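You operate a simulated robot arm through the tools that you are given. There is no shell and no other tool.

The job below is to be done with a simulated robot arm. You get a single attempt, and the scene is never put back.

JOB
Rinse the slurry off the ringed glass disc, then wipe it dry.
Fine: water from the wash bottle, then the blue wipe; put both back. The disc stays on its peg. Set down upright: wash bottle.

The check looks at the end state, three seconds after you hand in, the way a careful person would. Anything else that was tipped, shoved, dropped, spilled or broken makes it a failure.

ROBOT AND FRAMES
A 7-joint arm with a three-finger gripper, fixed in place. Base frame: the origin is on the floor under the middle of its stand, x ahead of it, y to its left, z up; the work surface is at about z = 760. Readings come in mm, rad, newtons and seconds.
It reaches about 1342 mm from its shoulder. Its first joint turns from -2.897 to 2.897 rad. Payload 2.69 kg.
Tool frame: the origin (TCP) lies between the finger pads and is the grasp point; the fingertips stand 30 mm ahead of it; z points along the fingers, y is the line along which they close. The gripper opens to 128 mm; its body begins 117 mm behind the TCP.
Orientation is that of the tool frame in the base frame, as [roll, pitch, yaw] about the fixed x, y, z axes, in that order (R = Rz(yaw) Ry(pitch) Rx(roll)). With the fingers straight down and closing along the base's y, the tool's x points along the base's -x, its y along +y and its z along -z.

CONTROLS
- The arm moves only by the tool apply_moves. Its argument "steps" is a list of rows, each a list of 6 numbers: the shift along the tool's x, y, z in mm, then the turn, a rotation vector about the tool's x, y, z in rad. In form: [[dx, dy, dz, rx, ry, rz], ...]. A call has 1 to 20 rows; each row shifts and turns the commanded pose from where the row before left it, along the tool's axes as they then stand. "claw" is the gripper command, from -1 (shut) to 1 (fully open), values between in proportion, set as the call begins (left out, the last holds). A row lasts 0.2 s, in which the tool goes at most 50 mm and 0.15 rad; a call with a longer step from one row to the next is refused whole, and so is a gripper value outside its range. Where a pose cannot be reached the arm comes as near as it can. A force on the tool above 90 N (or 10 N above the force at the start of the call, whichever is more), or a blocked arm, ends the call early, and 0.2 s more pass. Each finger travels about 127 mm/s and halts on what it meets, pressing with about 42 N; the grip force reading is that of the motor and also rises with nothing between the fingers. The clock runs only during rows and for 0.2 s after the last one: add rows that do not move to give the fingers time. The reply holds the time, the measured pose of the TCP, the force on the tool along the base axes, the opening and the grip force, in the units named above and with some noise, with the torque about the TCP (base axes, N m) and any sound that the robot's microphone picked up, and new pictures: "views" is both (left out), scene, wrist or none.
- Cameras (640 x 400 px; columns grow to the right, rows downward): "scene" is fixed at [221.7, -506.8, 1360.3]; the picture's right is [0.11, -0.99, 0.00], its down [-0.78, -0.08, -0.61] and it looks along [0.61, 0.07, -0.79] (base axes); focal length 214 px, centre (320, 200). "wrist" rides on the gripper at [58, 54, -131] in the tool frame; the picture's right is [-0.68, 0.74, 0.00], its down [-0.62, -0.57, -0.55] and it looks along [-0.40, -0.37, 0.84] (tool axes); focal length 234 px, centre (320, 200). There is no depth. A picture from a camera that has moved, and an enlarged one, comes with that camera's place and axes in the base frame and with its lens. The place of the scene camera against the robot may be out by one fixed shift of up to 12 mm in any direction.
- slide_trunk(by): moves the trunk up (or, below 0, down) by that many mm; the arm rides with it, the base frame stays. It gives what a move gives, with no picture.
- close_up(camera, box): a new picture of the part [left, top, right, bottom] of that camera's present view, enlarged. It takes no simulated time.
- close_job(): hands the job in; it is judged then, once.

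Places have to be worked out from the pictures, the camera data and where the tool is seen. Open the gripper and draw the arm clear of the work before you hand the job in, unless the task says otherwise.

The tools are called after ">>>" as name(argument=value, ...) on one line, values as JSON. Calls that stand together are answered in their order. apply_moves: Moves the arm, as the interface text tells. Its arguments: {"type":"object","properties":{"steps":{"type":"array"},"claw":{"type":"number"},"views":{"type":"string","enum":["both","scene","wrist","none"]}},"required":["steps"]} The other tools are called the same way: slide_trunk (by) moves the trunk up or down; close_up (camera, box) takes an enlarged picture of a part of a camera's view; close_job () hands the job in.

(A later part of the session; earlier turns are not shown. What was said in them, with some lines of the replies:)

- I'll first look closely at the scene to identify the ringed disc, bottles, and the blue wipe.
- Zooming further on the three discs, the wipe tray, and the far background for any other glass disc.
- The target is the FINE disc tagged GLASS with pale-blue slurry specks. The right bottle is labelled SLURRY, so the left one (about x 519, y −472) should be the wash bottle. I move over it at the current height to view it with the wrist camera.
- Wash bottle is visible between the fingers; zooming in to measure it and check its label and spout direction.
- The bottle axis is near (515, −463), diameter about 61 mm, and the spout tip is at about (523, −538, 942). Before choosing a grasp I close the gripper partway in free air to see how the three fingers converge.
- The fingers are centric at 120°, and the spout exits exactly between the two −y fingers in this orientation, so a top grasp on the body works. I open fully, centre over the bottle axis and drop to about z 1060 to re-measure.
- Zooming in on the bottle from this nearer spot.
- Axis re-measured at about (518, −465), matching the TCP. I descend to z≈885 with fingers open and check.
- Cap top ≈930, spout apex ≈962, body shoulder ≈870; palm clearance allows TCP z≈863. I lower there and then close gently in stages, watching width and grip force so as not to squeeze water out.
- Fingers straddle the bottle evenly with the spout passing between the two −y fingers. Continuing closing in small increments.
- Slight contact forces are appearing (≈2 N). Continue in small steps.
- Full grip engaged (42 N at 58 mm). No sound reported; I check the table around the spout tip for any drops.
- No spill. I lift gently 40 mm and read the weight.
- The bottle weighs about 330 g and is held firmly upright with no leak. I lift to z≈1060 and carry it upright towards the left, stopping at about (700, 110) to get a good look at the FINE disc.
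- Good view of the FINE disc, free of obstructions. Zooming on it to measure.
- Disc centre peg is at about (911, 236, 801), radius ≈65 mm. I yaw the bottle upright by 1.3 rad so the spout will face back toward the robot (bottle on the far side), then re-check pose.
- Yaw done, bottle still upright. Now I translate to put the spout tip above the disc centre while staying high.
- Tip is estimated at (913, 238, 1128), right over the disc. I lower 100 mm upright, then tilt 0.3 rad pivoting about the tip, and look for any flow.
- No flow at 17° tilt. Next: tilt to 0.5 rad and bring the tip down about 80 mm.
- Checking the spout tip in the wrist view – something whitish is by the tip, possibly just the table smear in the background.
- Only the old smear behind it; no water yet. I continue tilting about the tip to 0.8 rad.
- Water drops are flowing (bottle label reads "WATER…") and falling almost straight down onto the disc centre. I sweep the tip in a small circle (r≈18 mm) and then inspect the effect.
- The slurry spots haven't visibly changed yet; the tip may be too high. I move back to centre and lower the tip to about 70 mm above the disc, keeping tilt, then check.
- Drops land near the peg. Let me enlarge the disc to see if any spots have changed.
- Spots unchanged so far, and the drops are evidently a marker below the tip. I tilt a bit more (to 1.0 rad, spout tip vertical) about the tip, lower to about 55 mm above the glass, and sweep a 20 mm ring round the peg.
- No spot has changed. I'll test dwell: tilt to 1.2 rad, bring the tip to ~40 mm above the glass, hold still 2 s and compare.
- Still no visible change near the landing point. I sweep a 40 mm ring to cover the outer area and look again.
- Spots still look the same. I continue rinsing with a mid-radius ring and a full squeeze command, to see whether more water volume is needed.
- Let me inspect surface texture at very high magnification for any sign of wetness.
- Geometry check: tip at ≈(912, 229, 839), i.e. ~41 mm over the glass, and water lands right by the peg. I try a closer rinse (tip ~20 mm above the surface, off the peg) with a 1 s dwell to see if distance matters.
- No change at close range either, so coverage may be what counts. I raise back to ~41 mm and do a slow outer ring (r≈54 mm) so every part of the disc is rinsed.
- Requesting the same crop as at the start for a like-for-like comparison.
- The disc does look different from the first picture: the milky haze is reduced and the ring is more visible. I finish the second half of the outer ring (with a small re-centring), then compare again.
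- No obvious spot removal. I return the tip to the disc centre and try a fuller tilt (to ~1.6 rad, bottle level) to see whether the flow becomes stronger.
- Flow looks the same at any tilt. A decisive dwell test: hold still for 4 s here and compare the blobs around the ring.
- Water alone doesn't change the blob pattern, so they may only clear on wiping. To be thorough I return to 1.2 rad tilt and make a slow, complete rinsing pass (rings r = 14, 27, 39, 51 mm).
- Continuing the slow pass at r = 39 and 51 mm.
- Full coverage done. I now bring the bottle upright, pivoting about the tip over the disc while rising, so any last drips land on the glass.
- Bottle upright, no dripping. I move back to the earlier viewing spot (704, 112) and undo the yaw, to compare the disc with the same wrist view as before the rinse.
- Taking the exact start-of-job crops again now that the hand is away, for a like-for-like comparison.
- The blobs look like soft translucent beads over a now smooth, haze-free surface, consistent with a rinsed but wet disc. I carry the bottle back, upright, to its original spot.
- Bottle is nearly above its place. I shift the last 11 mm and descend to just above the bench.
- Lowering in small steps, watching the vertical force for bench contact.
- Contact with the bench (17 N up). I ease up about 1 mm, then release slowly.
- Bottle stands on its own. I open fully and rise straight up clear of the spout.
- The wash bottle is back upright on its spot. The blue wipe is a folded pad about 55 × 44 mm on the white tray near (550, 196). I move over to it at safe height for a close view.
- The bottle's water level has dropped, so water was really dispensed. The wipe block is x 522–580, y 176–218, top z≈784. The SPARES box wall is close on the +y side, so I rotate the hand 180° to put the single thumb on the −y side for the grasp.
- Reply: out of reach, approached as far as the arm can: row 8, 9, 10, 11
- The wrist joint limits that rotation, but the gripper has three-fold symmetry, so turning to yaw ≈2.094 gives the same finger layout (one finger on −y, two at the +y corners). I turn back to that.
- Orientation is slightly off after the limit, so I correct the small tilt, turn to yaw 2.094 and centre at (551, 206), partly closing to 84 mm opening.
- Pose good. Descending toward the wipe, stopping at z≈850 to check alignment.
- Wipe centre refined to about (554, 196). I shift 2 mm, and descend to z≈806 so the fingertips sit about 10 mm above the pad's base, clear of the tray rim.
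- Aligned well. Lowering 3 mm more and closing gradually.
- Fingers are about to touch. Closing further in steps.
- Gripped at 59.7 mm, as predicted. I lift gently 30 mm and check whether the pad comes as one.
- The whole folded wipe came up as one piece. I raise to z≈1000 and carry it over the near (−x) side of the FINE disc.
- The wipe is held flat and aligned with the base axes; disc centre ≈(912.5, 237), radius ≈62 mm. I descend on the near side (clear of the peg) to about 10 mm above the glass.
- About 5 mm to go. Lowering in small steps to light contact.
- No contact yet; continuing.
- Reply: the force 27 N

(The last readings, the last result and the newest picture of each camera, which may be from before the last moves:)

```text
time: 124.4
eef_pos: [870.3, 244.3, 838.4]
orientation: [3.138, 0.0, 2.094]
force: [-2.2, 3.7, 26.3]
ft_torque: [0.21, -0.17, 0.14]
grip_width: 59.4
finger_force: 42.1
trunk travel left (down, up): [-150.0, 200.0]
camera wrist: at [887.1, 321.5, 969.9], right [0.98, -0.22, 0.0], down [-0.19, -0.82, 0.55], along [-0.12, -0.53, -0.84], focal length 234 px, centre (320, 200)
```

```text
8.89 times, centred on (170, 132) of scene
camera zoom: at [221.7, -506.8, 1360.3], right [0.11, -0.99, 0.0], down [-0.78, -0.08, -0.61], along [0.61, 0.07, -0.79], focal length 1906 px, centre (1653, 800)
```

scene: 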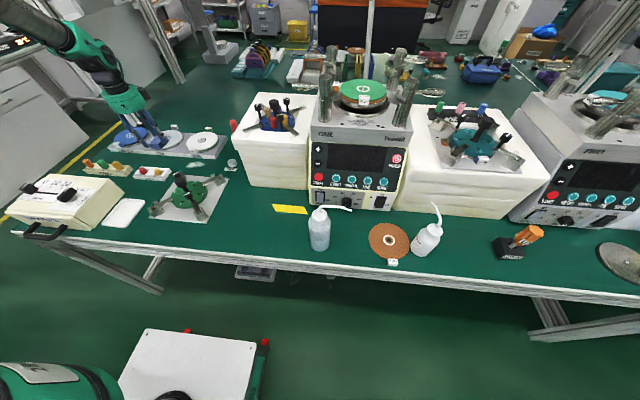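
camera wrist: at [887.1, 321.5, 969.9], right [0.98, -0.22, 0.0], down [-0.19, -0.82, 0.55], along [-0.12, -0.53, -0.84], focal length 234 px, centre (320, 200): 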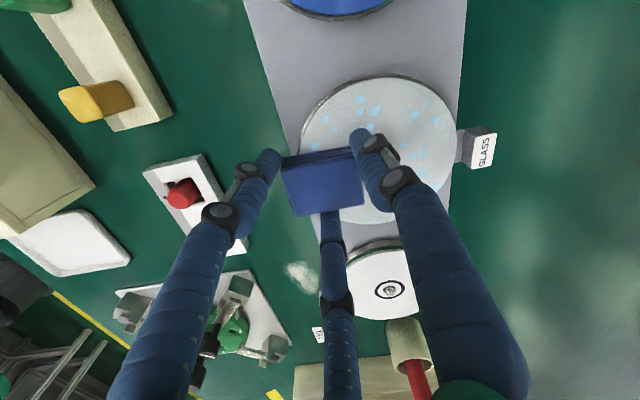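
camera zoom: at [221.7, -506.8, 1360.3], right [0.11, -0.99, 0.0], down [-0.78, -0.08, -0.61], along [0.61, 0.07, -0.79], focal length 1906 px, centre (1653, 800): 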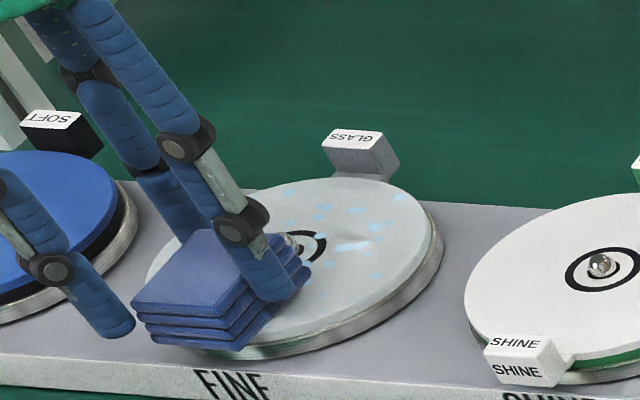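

Contact made (26 N – firmer than needed). I ease off about 1.8 mm and make a first short stroke in +y to see what wiping does.

>>> apply_moves(steps=[[0, 0, -1.8, 0, 0, 0], [7.8, 4.5, 0, 0, 0, 0], [7.8, 4.5, 0, 0, 0, 0], [7.8, 4.5, 0, 0, 0, 0], [7.8, 4.5, 0, 0, 0, 0], [0, 0, 0, 0, 0, 0]], claw=-0.28, views="both")

>>> close_up(camera="scene", box=[140, 110, 200, 155])

>>> close_up(camera="wrist", box=[180, 40, 480, 280])

```text
time: 125.8
eef_pos: [867.7, 280.3, 838.2]
orientation: [3.141, 0.0, 2.091]
force: [-1.0, -1.7, 12.8]
ft_torque: [-0.08, -0.06, 0.04]
grip_width: 59.5
finger_force: 42.7
trunk travel left (down, up): [-150.0, 200.0]
camera wrist: at [885.3, 357.6, 969.8], right [0.98, -0.22, 0.0], down [-0.18, -0.82, 0.55], along [-0.12, -0.53, -0.84], focal length 234 px, centre (320, 200)
```

scene: 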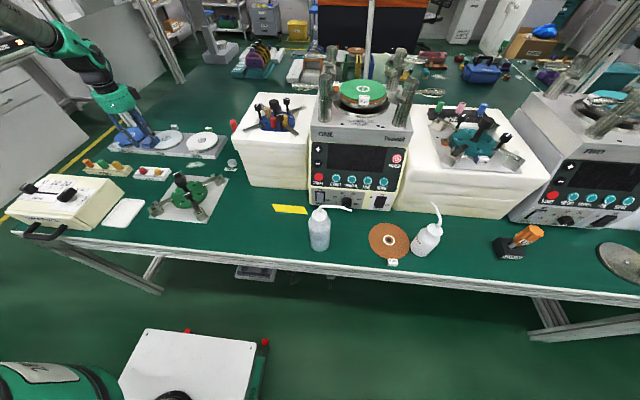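
wrist: 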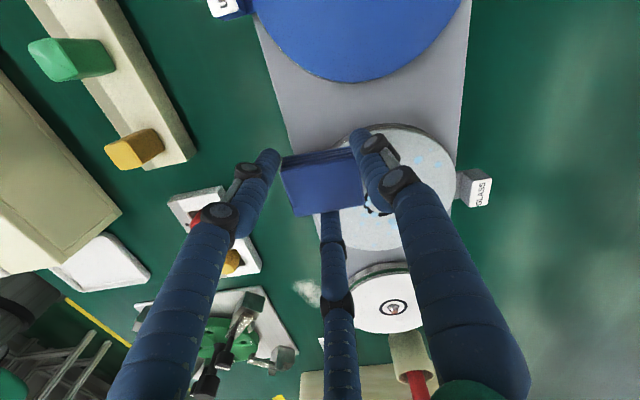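

```text
8.89 times, centred on (170, 132) of scene
camera zoom: at [221.7, -506.8, 1360.3], right [0.11, -0.99, 0.0], down [-0.78, -0.08, -0.61], along [0.61, 0.07, -0.79], focal length 1906 px, centre (1653, 800)
```

zoom: 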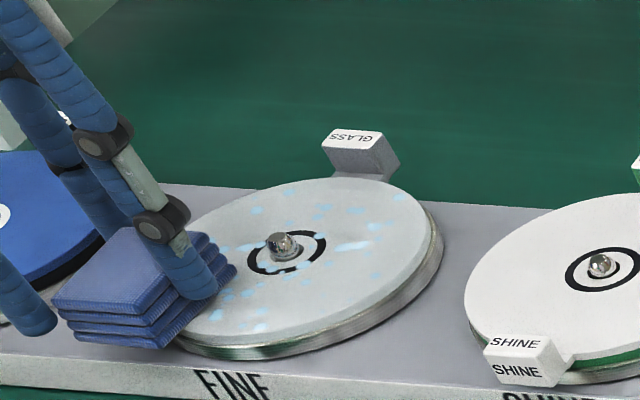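

```text
1.67 times, centred on (330, 160) of wrist
camera zoom: at [885.3, 357.6, 969.8], right [0.98, -0.22, 0.0], down [-0.18, -0.82, 0.55], along [-0.12, -0.53, -0.84], focal length 390 px, centre (303, 267)
```

zoom: 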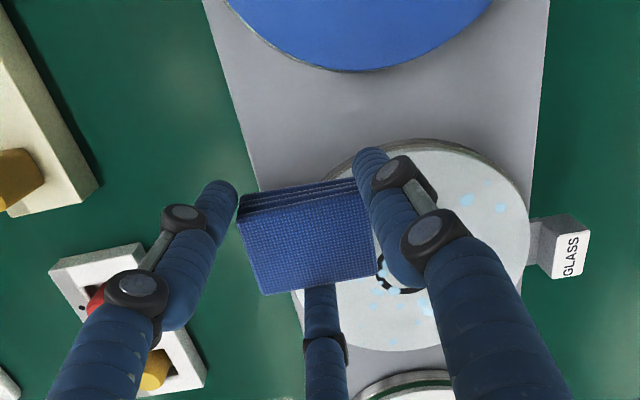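

>>> close_up(camera="scene", box=[148, 122, 188, 152])

```text
13.33 times, centred on (168, 137) of scene
camera zoom: at [221.7, -506.8, 1360.3], right [0.11, -0.99, 0.0], down [-0.78, -0.08, -0.61], along [0.61, 0.07, -0.79], focal length 2860 px, centre (2347, 1040)
```

zoom: 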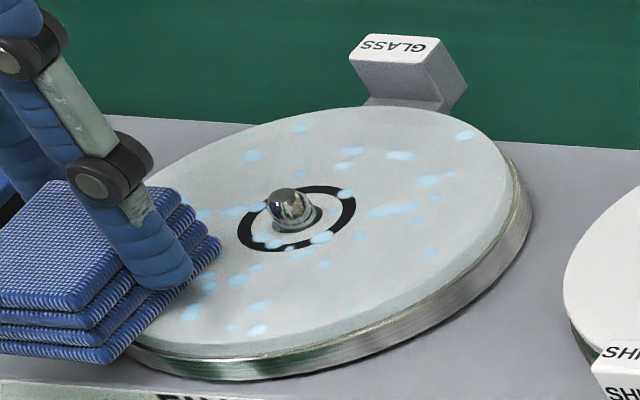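

One pass left the beads visible in the wiped area. I'll rub back and forth a few times here to see whether repeated strokes clear them.

>>> apply_moves(steps=[[-7.8, -4.5, 0, 0, 0, 0], [-7.8, -4.5, 0, 0, 0, 0], [-7.8, -4.5, 0, 0, 0, 0], [-7.8, -4.5, 0, 0, 0, 0], [7.8, 4.5, 0, 0, 0, 0], [7.8, 4.5, 0, 0, 0, 0], [7.8, 4.5, 0, 0, 0, 0], [7.8, 4.5, 0, 0, 0, 0], [-7.8, -4.5, 0, 0, 0, 0], [-7.8, -4.5, 0, 0, 0, 0], [-7.8, -4.5, 0, 0, 0, 0], [-7.8, -4.5, 0, 0, 0, 0], [7.8, 4.5, 0, 0, 0, 0], [7.8, 4.5, 0, 0, 0, 0], [7.8, 4.5, 0, 0, 0, 0], [7.8, 4.5, 0, 0, 0, 0], [0, 0, 0, 0, 0, 0]], claw=-0.28, views="scene")

>>> close_up(camera="scene", box=[148, 122, 188, 152])

```text
time: 129.4
eef_pos: [870.6, 280.7, 838.3]
orientation: [3.139, 0.001, 2.092]
force: [-1.6, 0.0, 7.8]
ft_torque: [0.06, 0.0, -0.02]
grip_width: 59.4
finger_force: 41.9
trunk travel left (down, up): [-150.0, 200.0]
```

scene: 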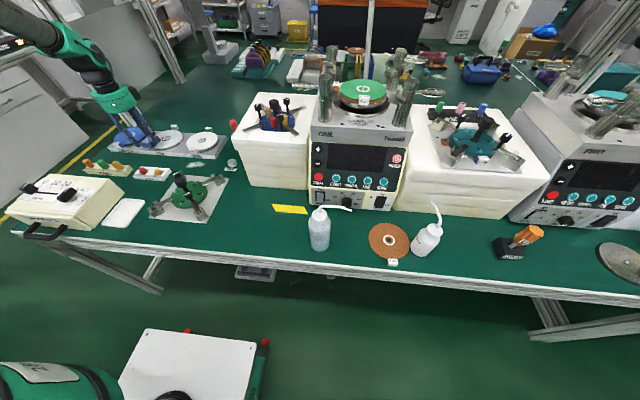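

```text
13.33 times, centred on (168, 137) of scene
camera zoom: at [221.7, -506.8, 1360.3], right [0.11, -0.99, 0.0], down [-0.78, -0.08, -0.61], along [0.61, 0.07, -0.79], focal length 2860 px, centre (2347, 1040)
```

zoom: 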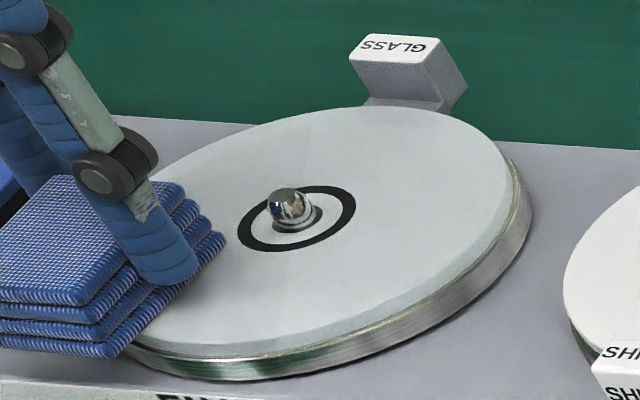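

The beads all vanished: the glass and its black ring are now clear and dry. I lift the wipe straight up and inspect the disc.

>>> apply_moves(steps=[[0, 0, -5, 0, 0, 0], [0, 0, -15, 0, 0, 0], [0, 0, -30, 0, 0, 0], [0, 0, -40, 0, 0, 0], [0, 0, -40, 0, 0, 0], [0, 0, -32, 0, 0, 0], [0, 0, 0, 0, 0, 0]], claw=-0.28, views="both")

>>> close_up(camera="scene", box=[140, 115, 230, 171])

>>> close_up(camera="wrist", box=[280, 60, 480, 220])

>>> close_up(camera="scene", box=[100, 115, 190, 171])

```text
time: 131.0
eef_pos: [868.7, 279.1, 997.6]
orientation: [3.14, -0.001, 2.093]
force: [0.2, -0.1, 0.1]
ft_torque: [0.01, 0.01, 0.02]
grip_width: 59.2
finger_force: 41.9
trunk travel left (down, up): [-150.0, 200.0]
camera wrist: at [885.3, 356.6, 1129.6], right [0.98, -0.22, 0.0], down [-0.18, -0.82, 0.55], along [-0.12, -0.53, -0.84], focal length 234 px, centre (320, 200)
```

scene: 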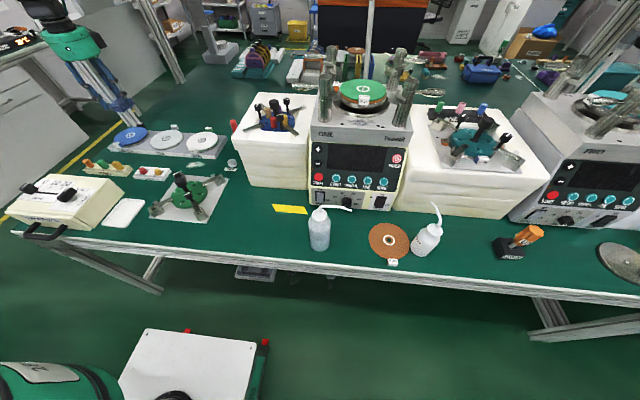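
wrist: 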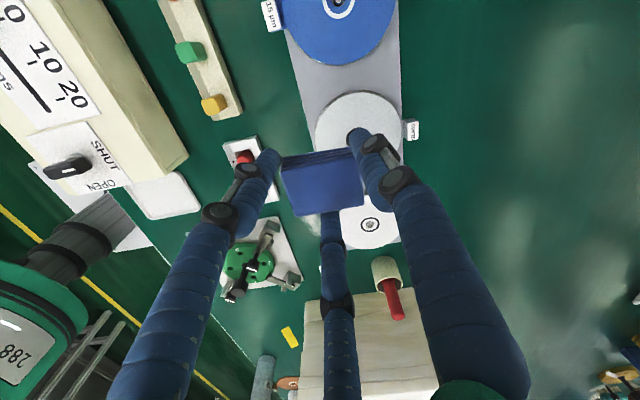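

```text
7.11 times, centred on (185, 143) of scene
camera zoom: at [221.7, -506.8, 1360.3], right [0.11, -0.99, 0.0], down [-0.78, -0.08, -0.61], along [0.61, 0.07, -0.79], focal length 1525 px, centre (1280, 605)
```

zoom: 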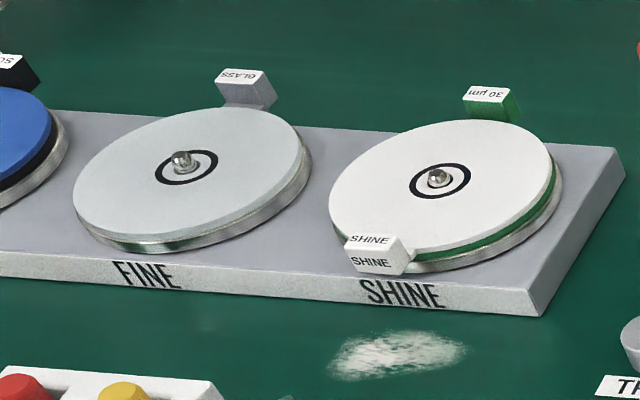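

```text
2.50 times, centred on (380, 140) of wrist
camera zoom: at [885.3, 356.6, 1129.6], right [0.98, -0.22, 0.0], down [-0.18, -0.82, 0.55], along [-0.12, -0.53, -0.84], focal length 585 px, centre (170, 350)
```

zoom: 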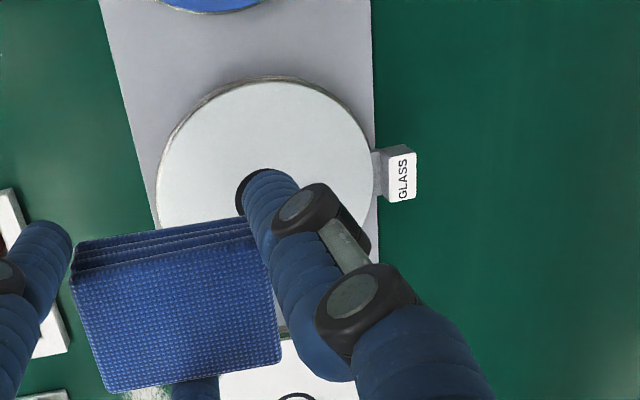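

```text
7.11 times, centred on (145, 143) of scene
camera zoom: at [221.7, -506.8, 1360.3], right [0.11, -0.99, 0.0], down [-0.78, -0.08, -0.61], along [0.61, 0.07, -0.79], focal length 1525 px, centre (1564, 605)
```

zoom: 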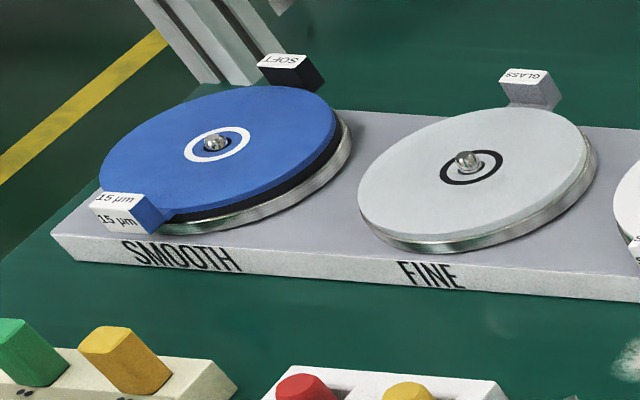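

The disc is spotless, still on its peg, with its tag unmoved. Now I carry the wipe back over its tray.

>>> apply_moves(steps=[[5, -16, 0, 0, 0, 0], [9, -30, 0, 0, 0, 0], [11.5, -39, 0, 0, 0, 0], [11.5, -39, 0, 0, 0, 0], [11.5, -39, 0, 0, 0, 0], [11.5, -39, 0, 0, 0, 0], [11.5, -39, 0, 0, 0, 0], [10, -34, 0, 0, 0, 0], [7, -22, 0, 0, 0, 0], [3.9, -12.4, 0, 0, 0, 0], [0, 0, 0, 0, 0, 0]], claw=-0.28, views="both")

```text
time: 133.4
eef_pos: [553.8, 203.2, 999.7]
orientation: [3.139, 0.0, 2.091]
force: [0.5, 0.9, -0.8]
ft_torque: [-0.01, -0.03, -0.01]
grip_width: 59.2
finger_force: 42.1
trunk travel left (down, up): [-150.0, 200.0]
camera wrist: at [570.2, 280.7, 1131.4], right [0.98, -0.22, 0.0], down [-0.18, -0.82, 0.55], along [-0.12, -0.53, -0.84], focal length 234 px, centre (320, 200)
```

scene: 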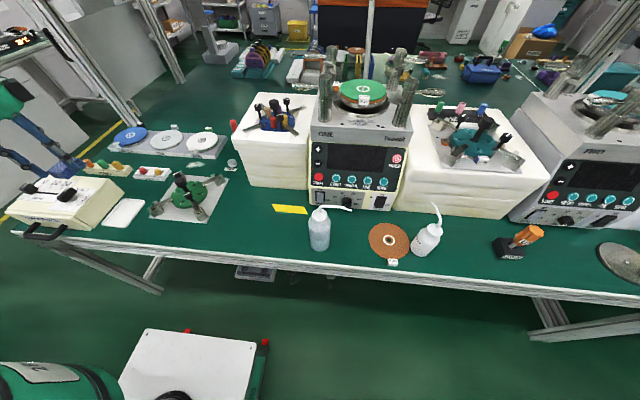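
wrist: 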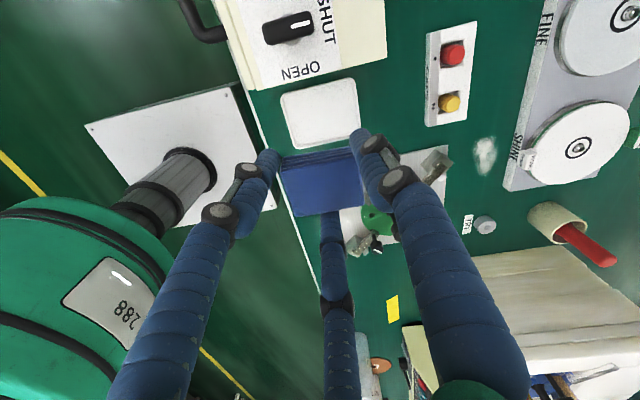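

Slight correction, then descend to just above the tray.

>>> apply_moves(steps=[[1.4, 2, 10, 0, 0, 0], [0, 0, 35, 0, 0, 0], [0, 0, 45, 0, 0, 0], [0, 0, 40, 0, 0, 0], [0, 0, 28, 0, 0, 0], [0, 0, 15, 0, 0, 0], [0, 0, 8, 0, 0, 0], [0, 0, 4, 0, 0, 0], [0, 0, 0, 0, 0, 0]], claw=-0.28, views="both")

>>> close_up(camera="scene", box=[60, 160, 180, 240])

>>> close_up(camera="wrist", box=[220, 60, 440, 260])

```text
time: 135.4
eef_pos: [556.8, 208.0, 815.9]
orientation: [3.138, 0.0, 2.09]
force: [-0.8, 0.7, -0.7]
ft_torque: [0.02, 0.0, 0.01]
grip_width: 59.7
finger_force: 42.0
trunk travel left (down, up): [-150.0, 200.0]
camera wrist: at [573.7, 285.5, 947.0], right [0.98, -0.22, 0.0], down [-0.18, -0.82, 0.55], along [-0.12, -0.53, -0.84], focal length 234 px, centre (320, 200)
```

scene: 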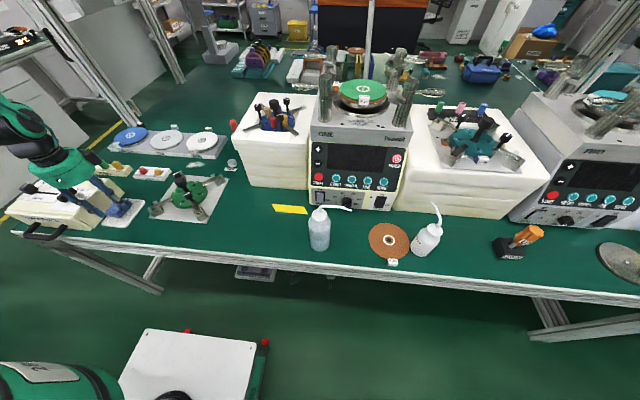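
wrist: 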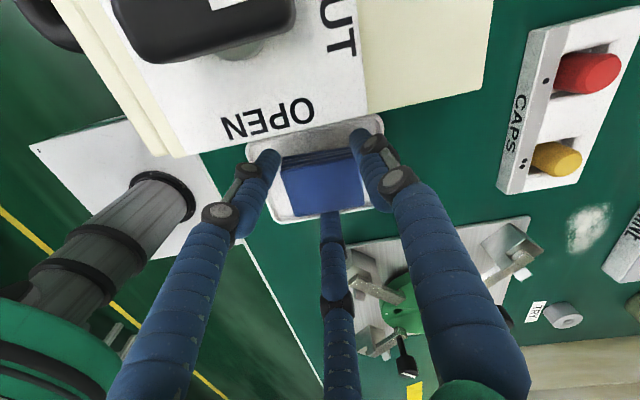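

```text
5.00 times, centred on (120, 200) of scene
camera zoom: at [221.7, -506.8, 1360.3], right [0.11, -0.99, 0.0], down [-0.78, -0.08, -0.61], along [0.61, 0.07, -0.79], focal length 1072 px, centre (1320, 200)
```

zoom: 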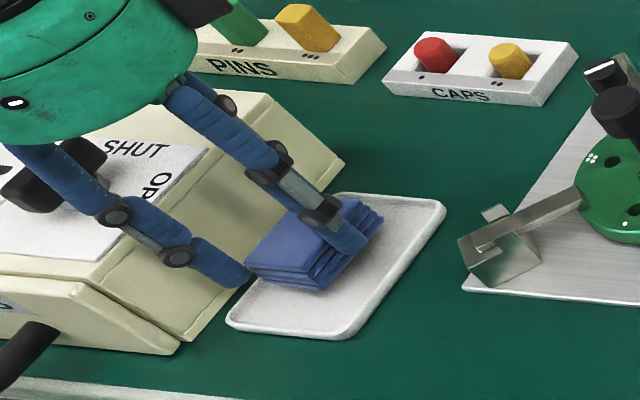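

```text
2.00 times, centred on (330, 160) of wrist
camera zoom: at [573.7, 285.5, 947.0], right [0.98, -0.22, 0.0], down [-0.18, -0.82, 0.55], along [-0.12, -0.53, -0.84], focal length 468 px, centre (300, 280)
```

zoom: 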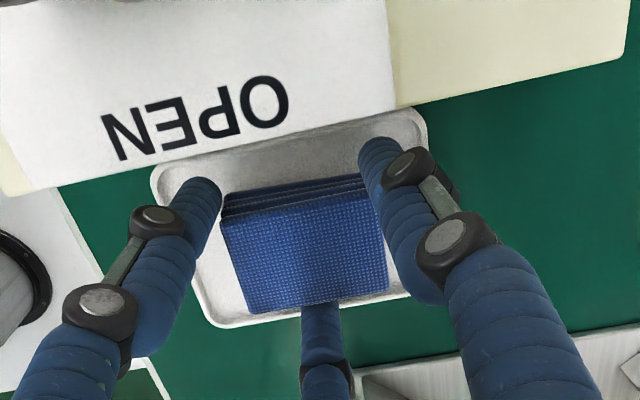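

Correcting 2–3 mm overshoot and lowering gently to the tray.

>>> apply_moves(steps=[[-1.1, -3.4, 0, 0, 0, 0], [0, 0, 4, 0, 0, 0], [0, 0, 2, 0, 0, 0], [0, 0, 0, 0, 0, 0]], claw=-0.28, views="none")

>>> apply_moves(steps=[[0, 0, 1.5, 0, 0, 0], [0, 0, 0, 0, 0, 0]], claw=-0.28, views="none")

>>> apply_moves(steps=[[0, 0, 1.5, 0, 0, 0], [0, 0, 0, 0, 0, 0]], claw=-0.28, views="none")

```text
time: 136.4
eef_pos: [554.0, 207.2, 808.7]
orientation: [3.14, 0.001, 2.092]
force: [-0.2, -0.4, -1.2]
ft_torque: [0.01, 0.0, -0.02]
grip_width: 59.4
finger_force: 41.8
trunk travel left (down, up): [-150.0, 200.0]
```

```text
time: 137.0
eef_pos: [553.6, 205.8, 807.5]
orientation: [3.141, -0.001, 2.09]
force: [-0.2, 0.9, 0.3]
ft_torque: [0.0, 0.0, -0.01]
grip_width: 59.4
finger_force: 42.3
trunk travel left (down, up): [-150.0, 200.0]
```

```text
time: 137.6
eef_pos: [554.3, 205.7, 805.2]
orientation: [3.14, -0.001, 2.091]
force: [0.0, 0.3, 1.5]
ft_torque: [0.02, 0.0, 0.0]
grip_width: 59.2
finger_force: 42.0
trunk travel left (down, up): [-150.0, 200.0]
```

Touching the tray. One more small step, then open gradually.

>>> apply_moves(steps=[[0, 0, 0.7, 0, 0, 0], [0, 0, 0, 0, 0, 0]], claw=-0.28, views="none")

>>> apply_moves(steps=[[0, 0, 0, 0, 0, 0], [0, 0, 0, 0, 0, 0], [0, 0, 0, 0, 0, 0]], claw=0.0, views="none")

>>> apply_moves(steps=[[0, 0, 0, 0, 0, 0], [0, 0, 0, 0, 0, 0], [0, 0, 0, 0, 0, 0]], claw=0.31, views="both")

>>> close_up(camera="wrist", box=[220, 60, 440, 260])

```text
time: 138.2
eef_pos: [554.9, 205.6, 805.1]
orientation: [3.14, 0.0, 2.092]
force: [-1.5, -1.4, 5.6]
ft_torque: [0.03, 0.14, 0.04]
grip_width: 59.3
finger_force: 41.9
trunk travel left (down, up): [-150.0, 200.0]
```

```text
time: 139.0
eef_pos: [555.0, 205.7, 805.6]
orientation: [3.141, 0.0, 2.092]
force: [0.5, 0.0, 0.4]
ft_torque: [0.0, 0.01, 0.02]
grip_width: 64.1
finger_force: 0.1
trunk travel left (down, up): [-150.0, 200.0]
```

```text
time: 139.8
eef_pos: [554.9, 205.3, 804.7]
orientation: [3.14, 0.0, 2.093]
force: [0.6, -0.2, -0.3]
ft_torque: [0.0, -0.01, 0.03]
grip_width: 83.9
finger_force: 0.1
trunk travel left (down, up): [-150.0, 200.0]
camera wrist: at [572.0, 283.0, 936.2], right [0.98, -0.22, 0.0], down [-0.18, -0.82, 0.55], along [-0.12, -0.53, -0.84], focal length 234 px, centre (320, 200)
```

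scene: 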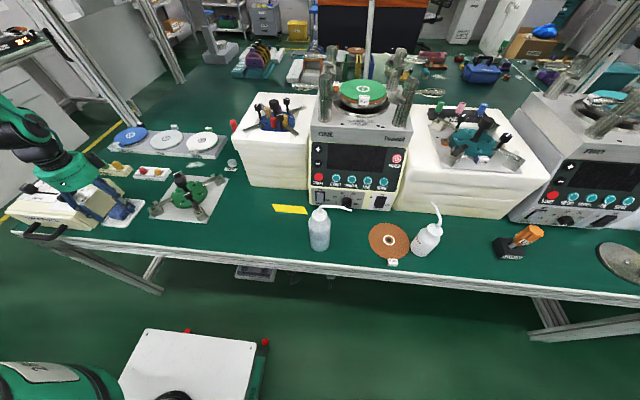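
wrist: 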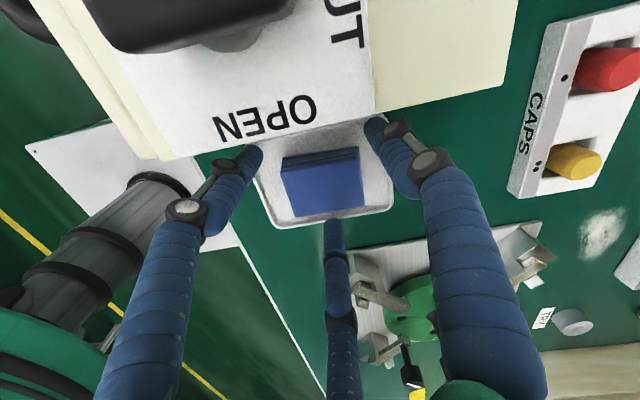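

```text
2.00 times, centred on (330, 160) of wrist
camera zoom: at [572.0, 283.0, 936.2], right [0.98, -0.22, 0.0], down [-0.18, -0.82, 0.55], along [-0.12, -0.53, -0.84], focal length 468 px, centre (300, 280)
```

zoom: 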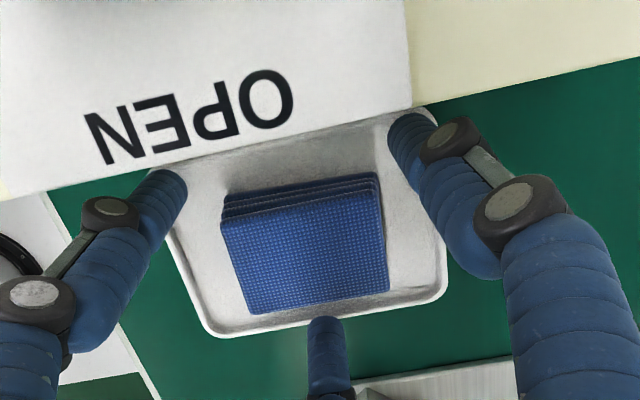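

The wipe sits in its tray as before. I rise straight up, then open fully and draw the arm clear.

>>> apply_moves(steps=[[0, 0, -6, 0, 0, 0], [0, 0, -15, 0, 0, 0], [0, 0, -35, 0, 0, 0], [0, 0, -45, 0, 0, 0], [0, 0, -45, 0, 0, 0], [0, 0, -45, 0, 0, 0], [0, 0, -45, 0, 0, 0], [0, 0, -45, 0, 0, 0], [0, 0, -30, 0, 0, 0], [0, 0, 0, 0, 0, 0]], claw=0.31, views="none")

>>> apply_moves(steps=[[-18, -10, 0, 0, 0, 0], [-32, -18, 0, 0, 0, 0], [-34, -19, 0, 0, 0, 0], [-34, -19, 0, 0, 0, 0], [-34, -19, 0, 0, 0, 0], [-30, -17, 0, 0, 0, 0], [-16, -9, 0, 0, 0, 0], [0, 0, 0, 0, 0, 0]], claw=1, views="both")

>>> close_up(camera="scene", box=[80, 110, 260, 240])

>>> close_up(camera="scene", box=[290, 180, 470, 292])

>>> close_up(camera="scene", box=[140, 115, 230, 171])

```text
time: 142.0
eef_pos: [555.7, 205.4, 1114.6]
orientation: [3.14, 0.0, 2.09]
force: [0.1, 0.1, 0.7]
ft_torque: [0.03, -0.02, 0.0]
grip_width: 84.2
finger_force: 0.1
trunk travel left (down, up): [-150.0, 200.0]
```

```text
time: 143.8
eef_pos: [556.4, -23.0, 1116.3]
orientation: [3.14, 0.001, 2.092]
force: [-0.8, 0.0, 1.2]
ft_torque: [0.0, -0.02, 0.02]
grip_width: 127.9
finger_force: 0.0
trunk travel left (down, up): [-150.0, 200.0]
camera wrist: at [572.8, 54.3, 1247.9], right [0.98, -0.22, 0.0], down [-0.18, -0.82, 0.55], along [-0.12, -0.53, -0.84], focal length 234 px, centre (320, 200)
```

scene: 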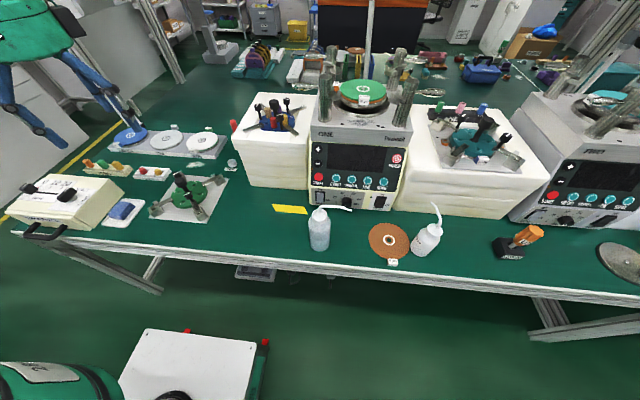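
wrist: 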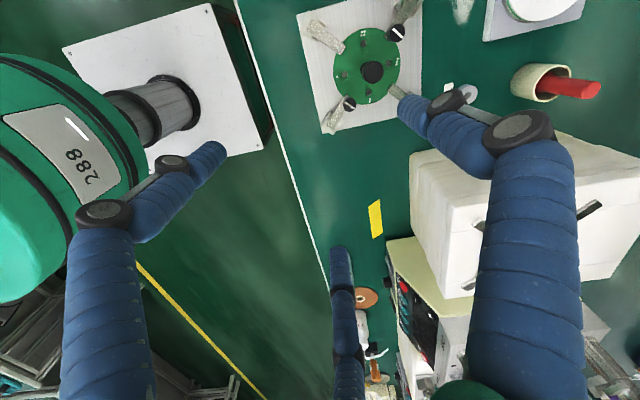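

```text
3.08 times, centred on (170, 175) of scene
camera zoom: at [221.7, -506.8, 1360.3], right [0.11, -0.99, 0.0], down [-0.78, -0.08, -0.61], along [0.61, 0.07, -0.79], focal length 660 px, centre (782, 277)
```

zoom: 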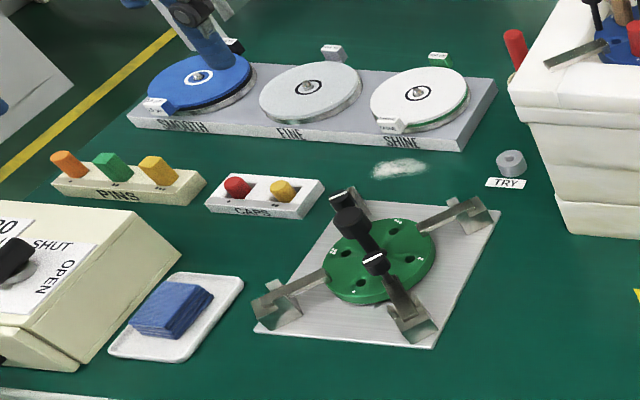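

```text
3.56 times, centred on (380, 236) of scene
camera zoom: at [221.7, -506.8, 1360.3], right [0.11, -0.99, 0.0], down [-0.78, -0.08, -0.61], along [0.61, 0.07, -0.79], focal length 763 px, centre (107, 72)
```

zoom: 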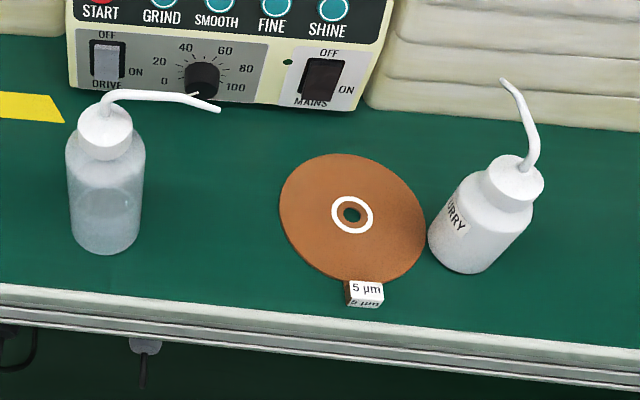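

```text
7.11 times, centred on (185, 143) of scene
camera zoom: at [221.7, -506.8, 1360.3], right [0.11, -0.99, 0.0], down [-0.78, -0.08, -0.61], along [0.61, 0.07, -0.79], focal length 1525 px, centre (1280, 605)
```

zoom: 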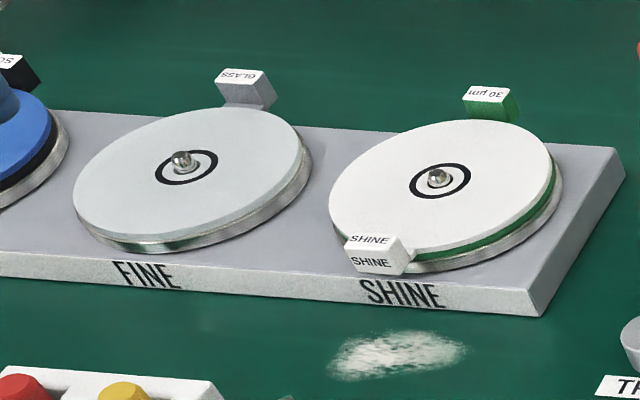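

Everything checks out: the FINE glass disc is clean and dry on its peg. The wipe is back in its tray, the wash bottle stands upright on its spot, nothing else moved, and the gripper is open with the arm clear. Handing in.

>>> close_job()

```text
The job is handed in.
```

The FINE glass disc has been rinsed and wiped, and it looks clean and dry on its peg. The job is handed in, but I haven't seen the result of the check.

- **Rinse:** I poured water from the wash bottle over the whole disc. The water level in the bottle dropped, but the pale-blue spots on the disc didn't change while I poured.
- **Wipe:** Rubbing the blue wipe back and forth on the near-left part of the disc cleared every spot at once, and the black ring is fully visible again. I did not wipe the rest of the disc separately. My first contact pressed harder than needed (about 26 N), so I eased off before wiping.
- **Put back:** The wash bottle is upright within about 3 mm of where it started, and the wipe is back in its tray.
- **Surroundings:** The last pictures show nothing else tipped, moved or spilled. The gripper is open and the arm is clear of the work.

The one uncertainty is the rinse. The spots never changed under the water, so my only evidence that the slurry came off is that they disappeared when wiped.
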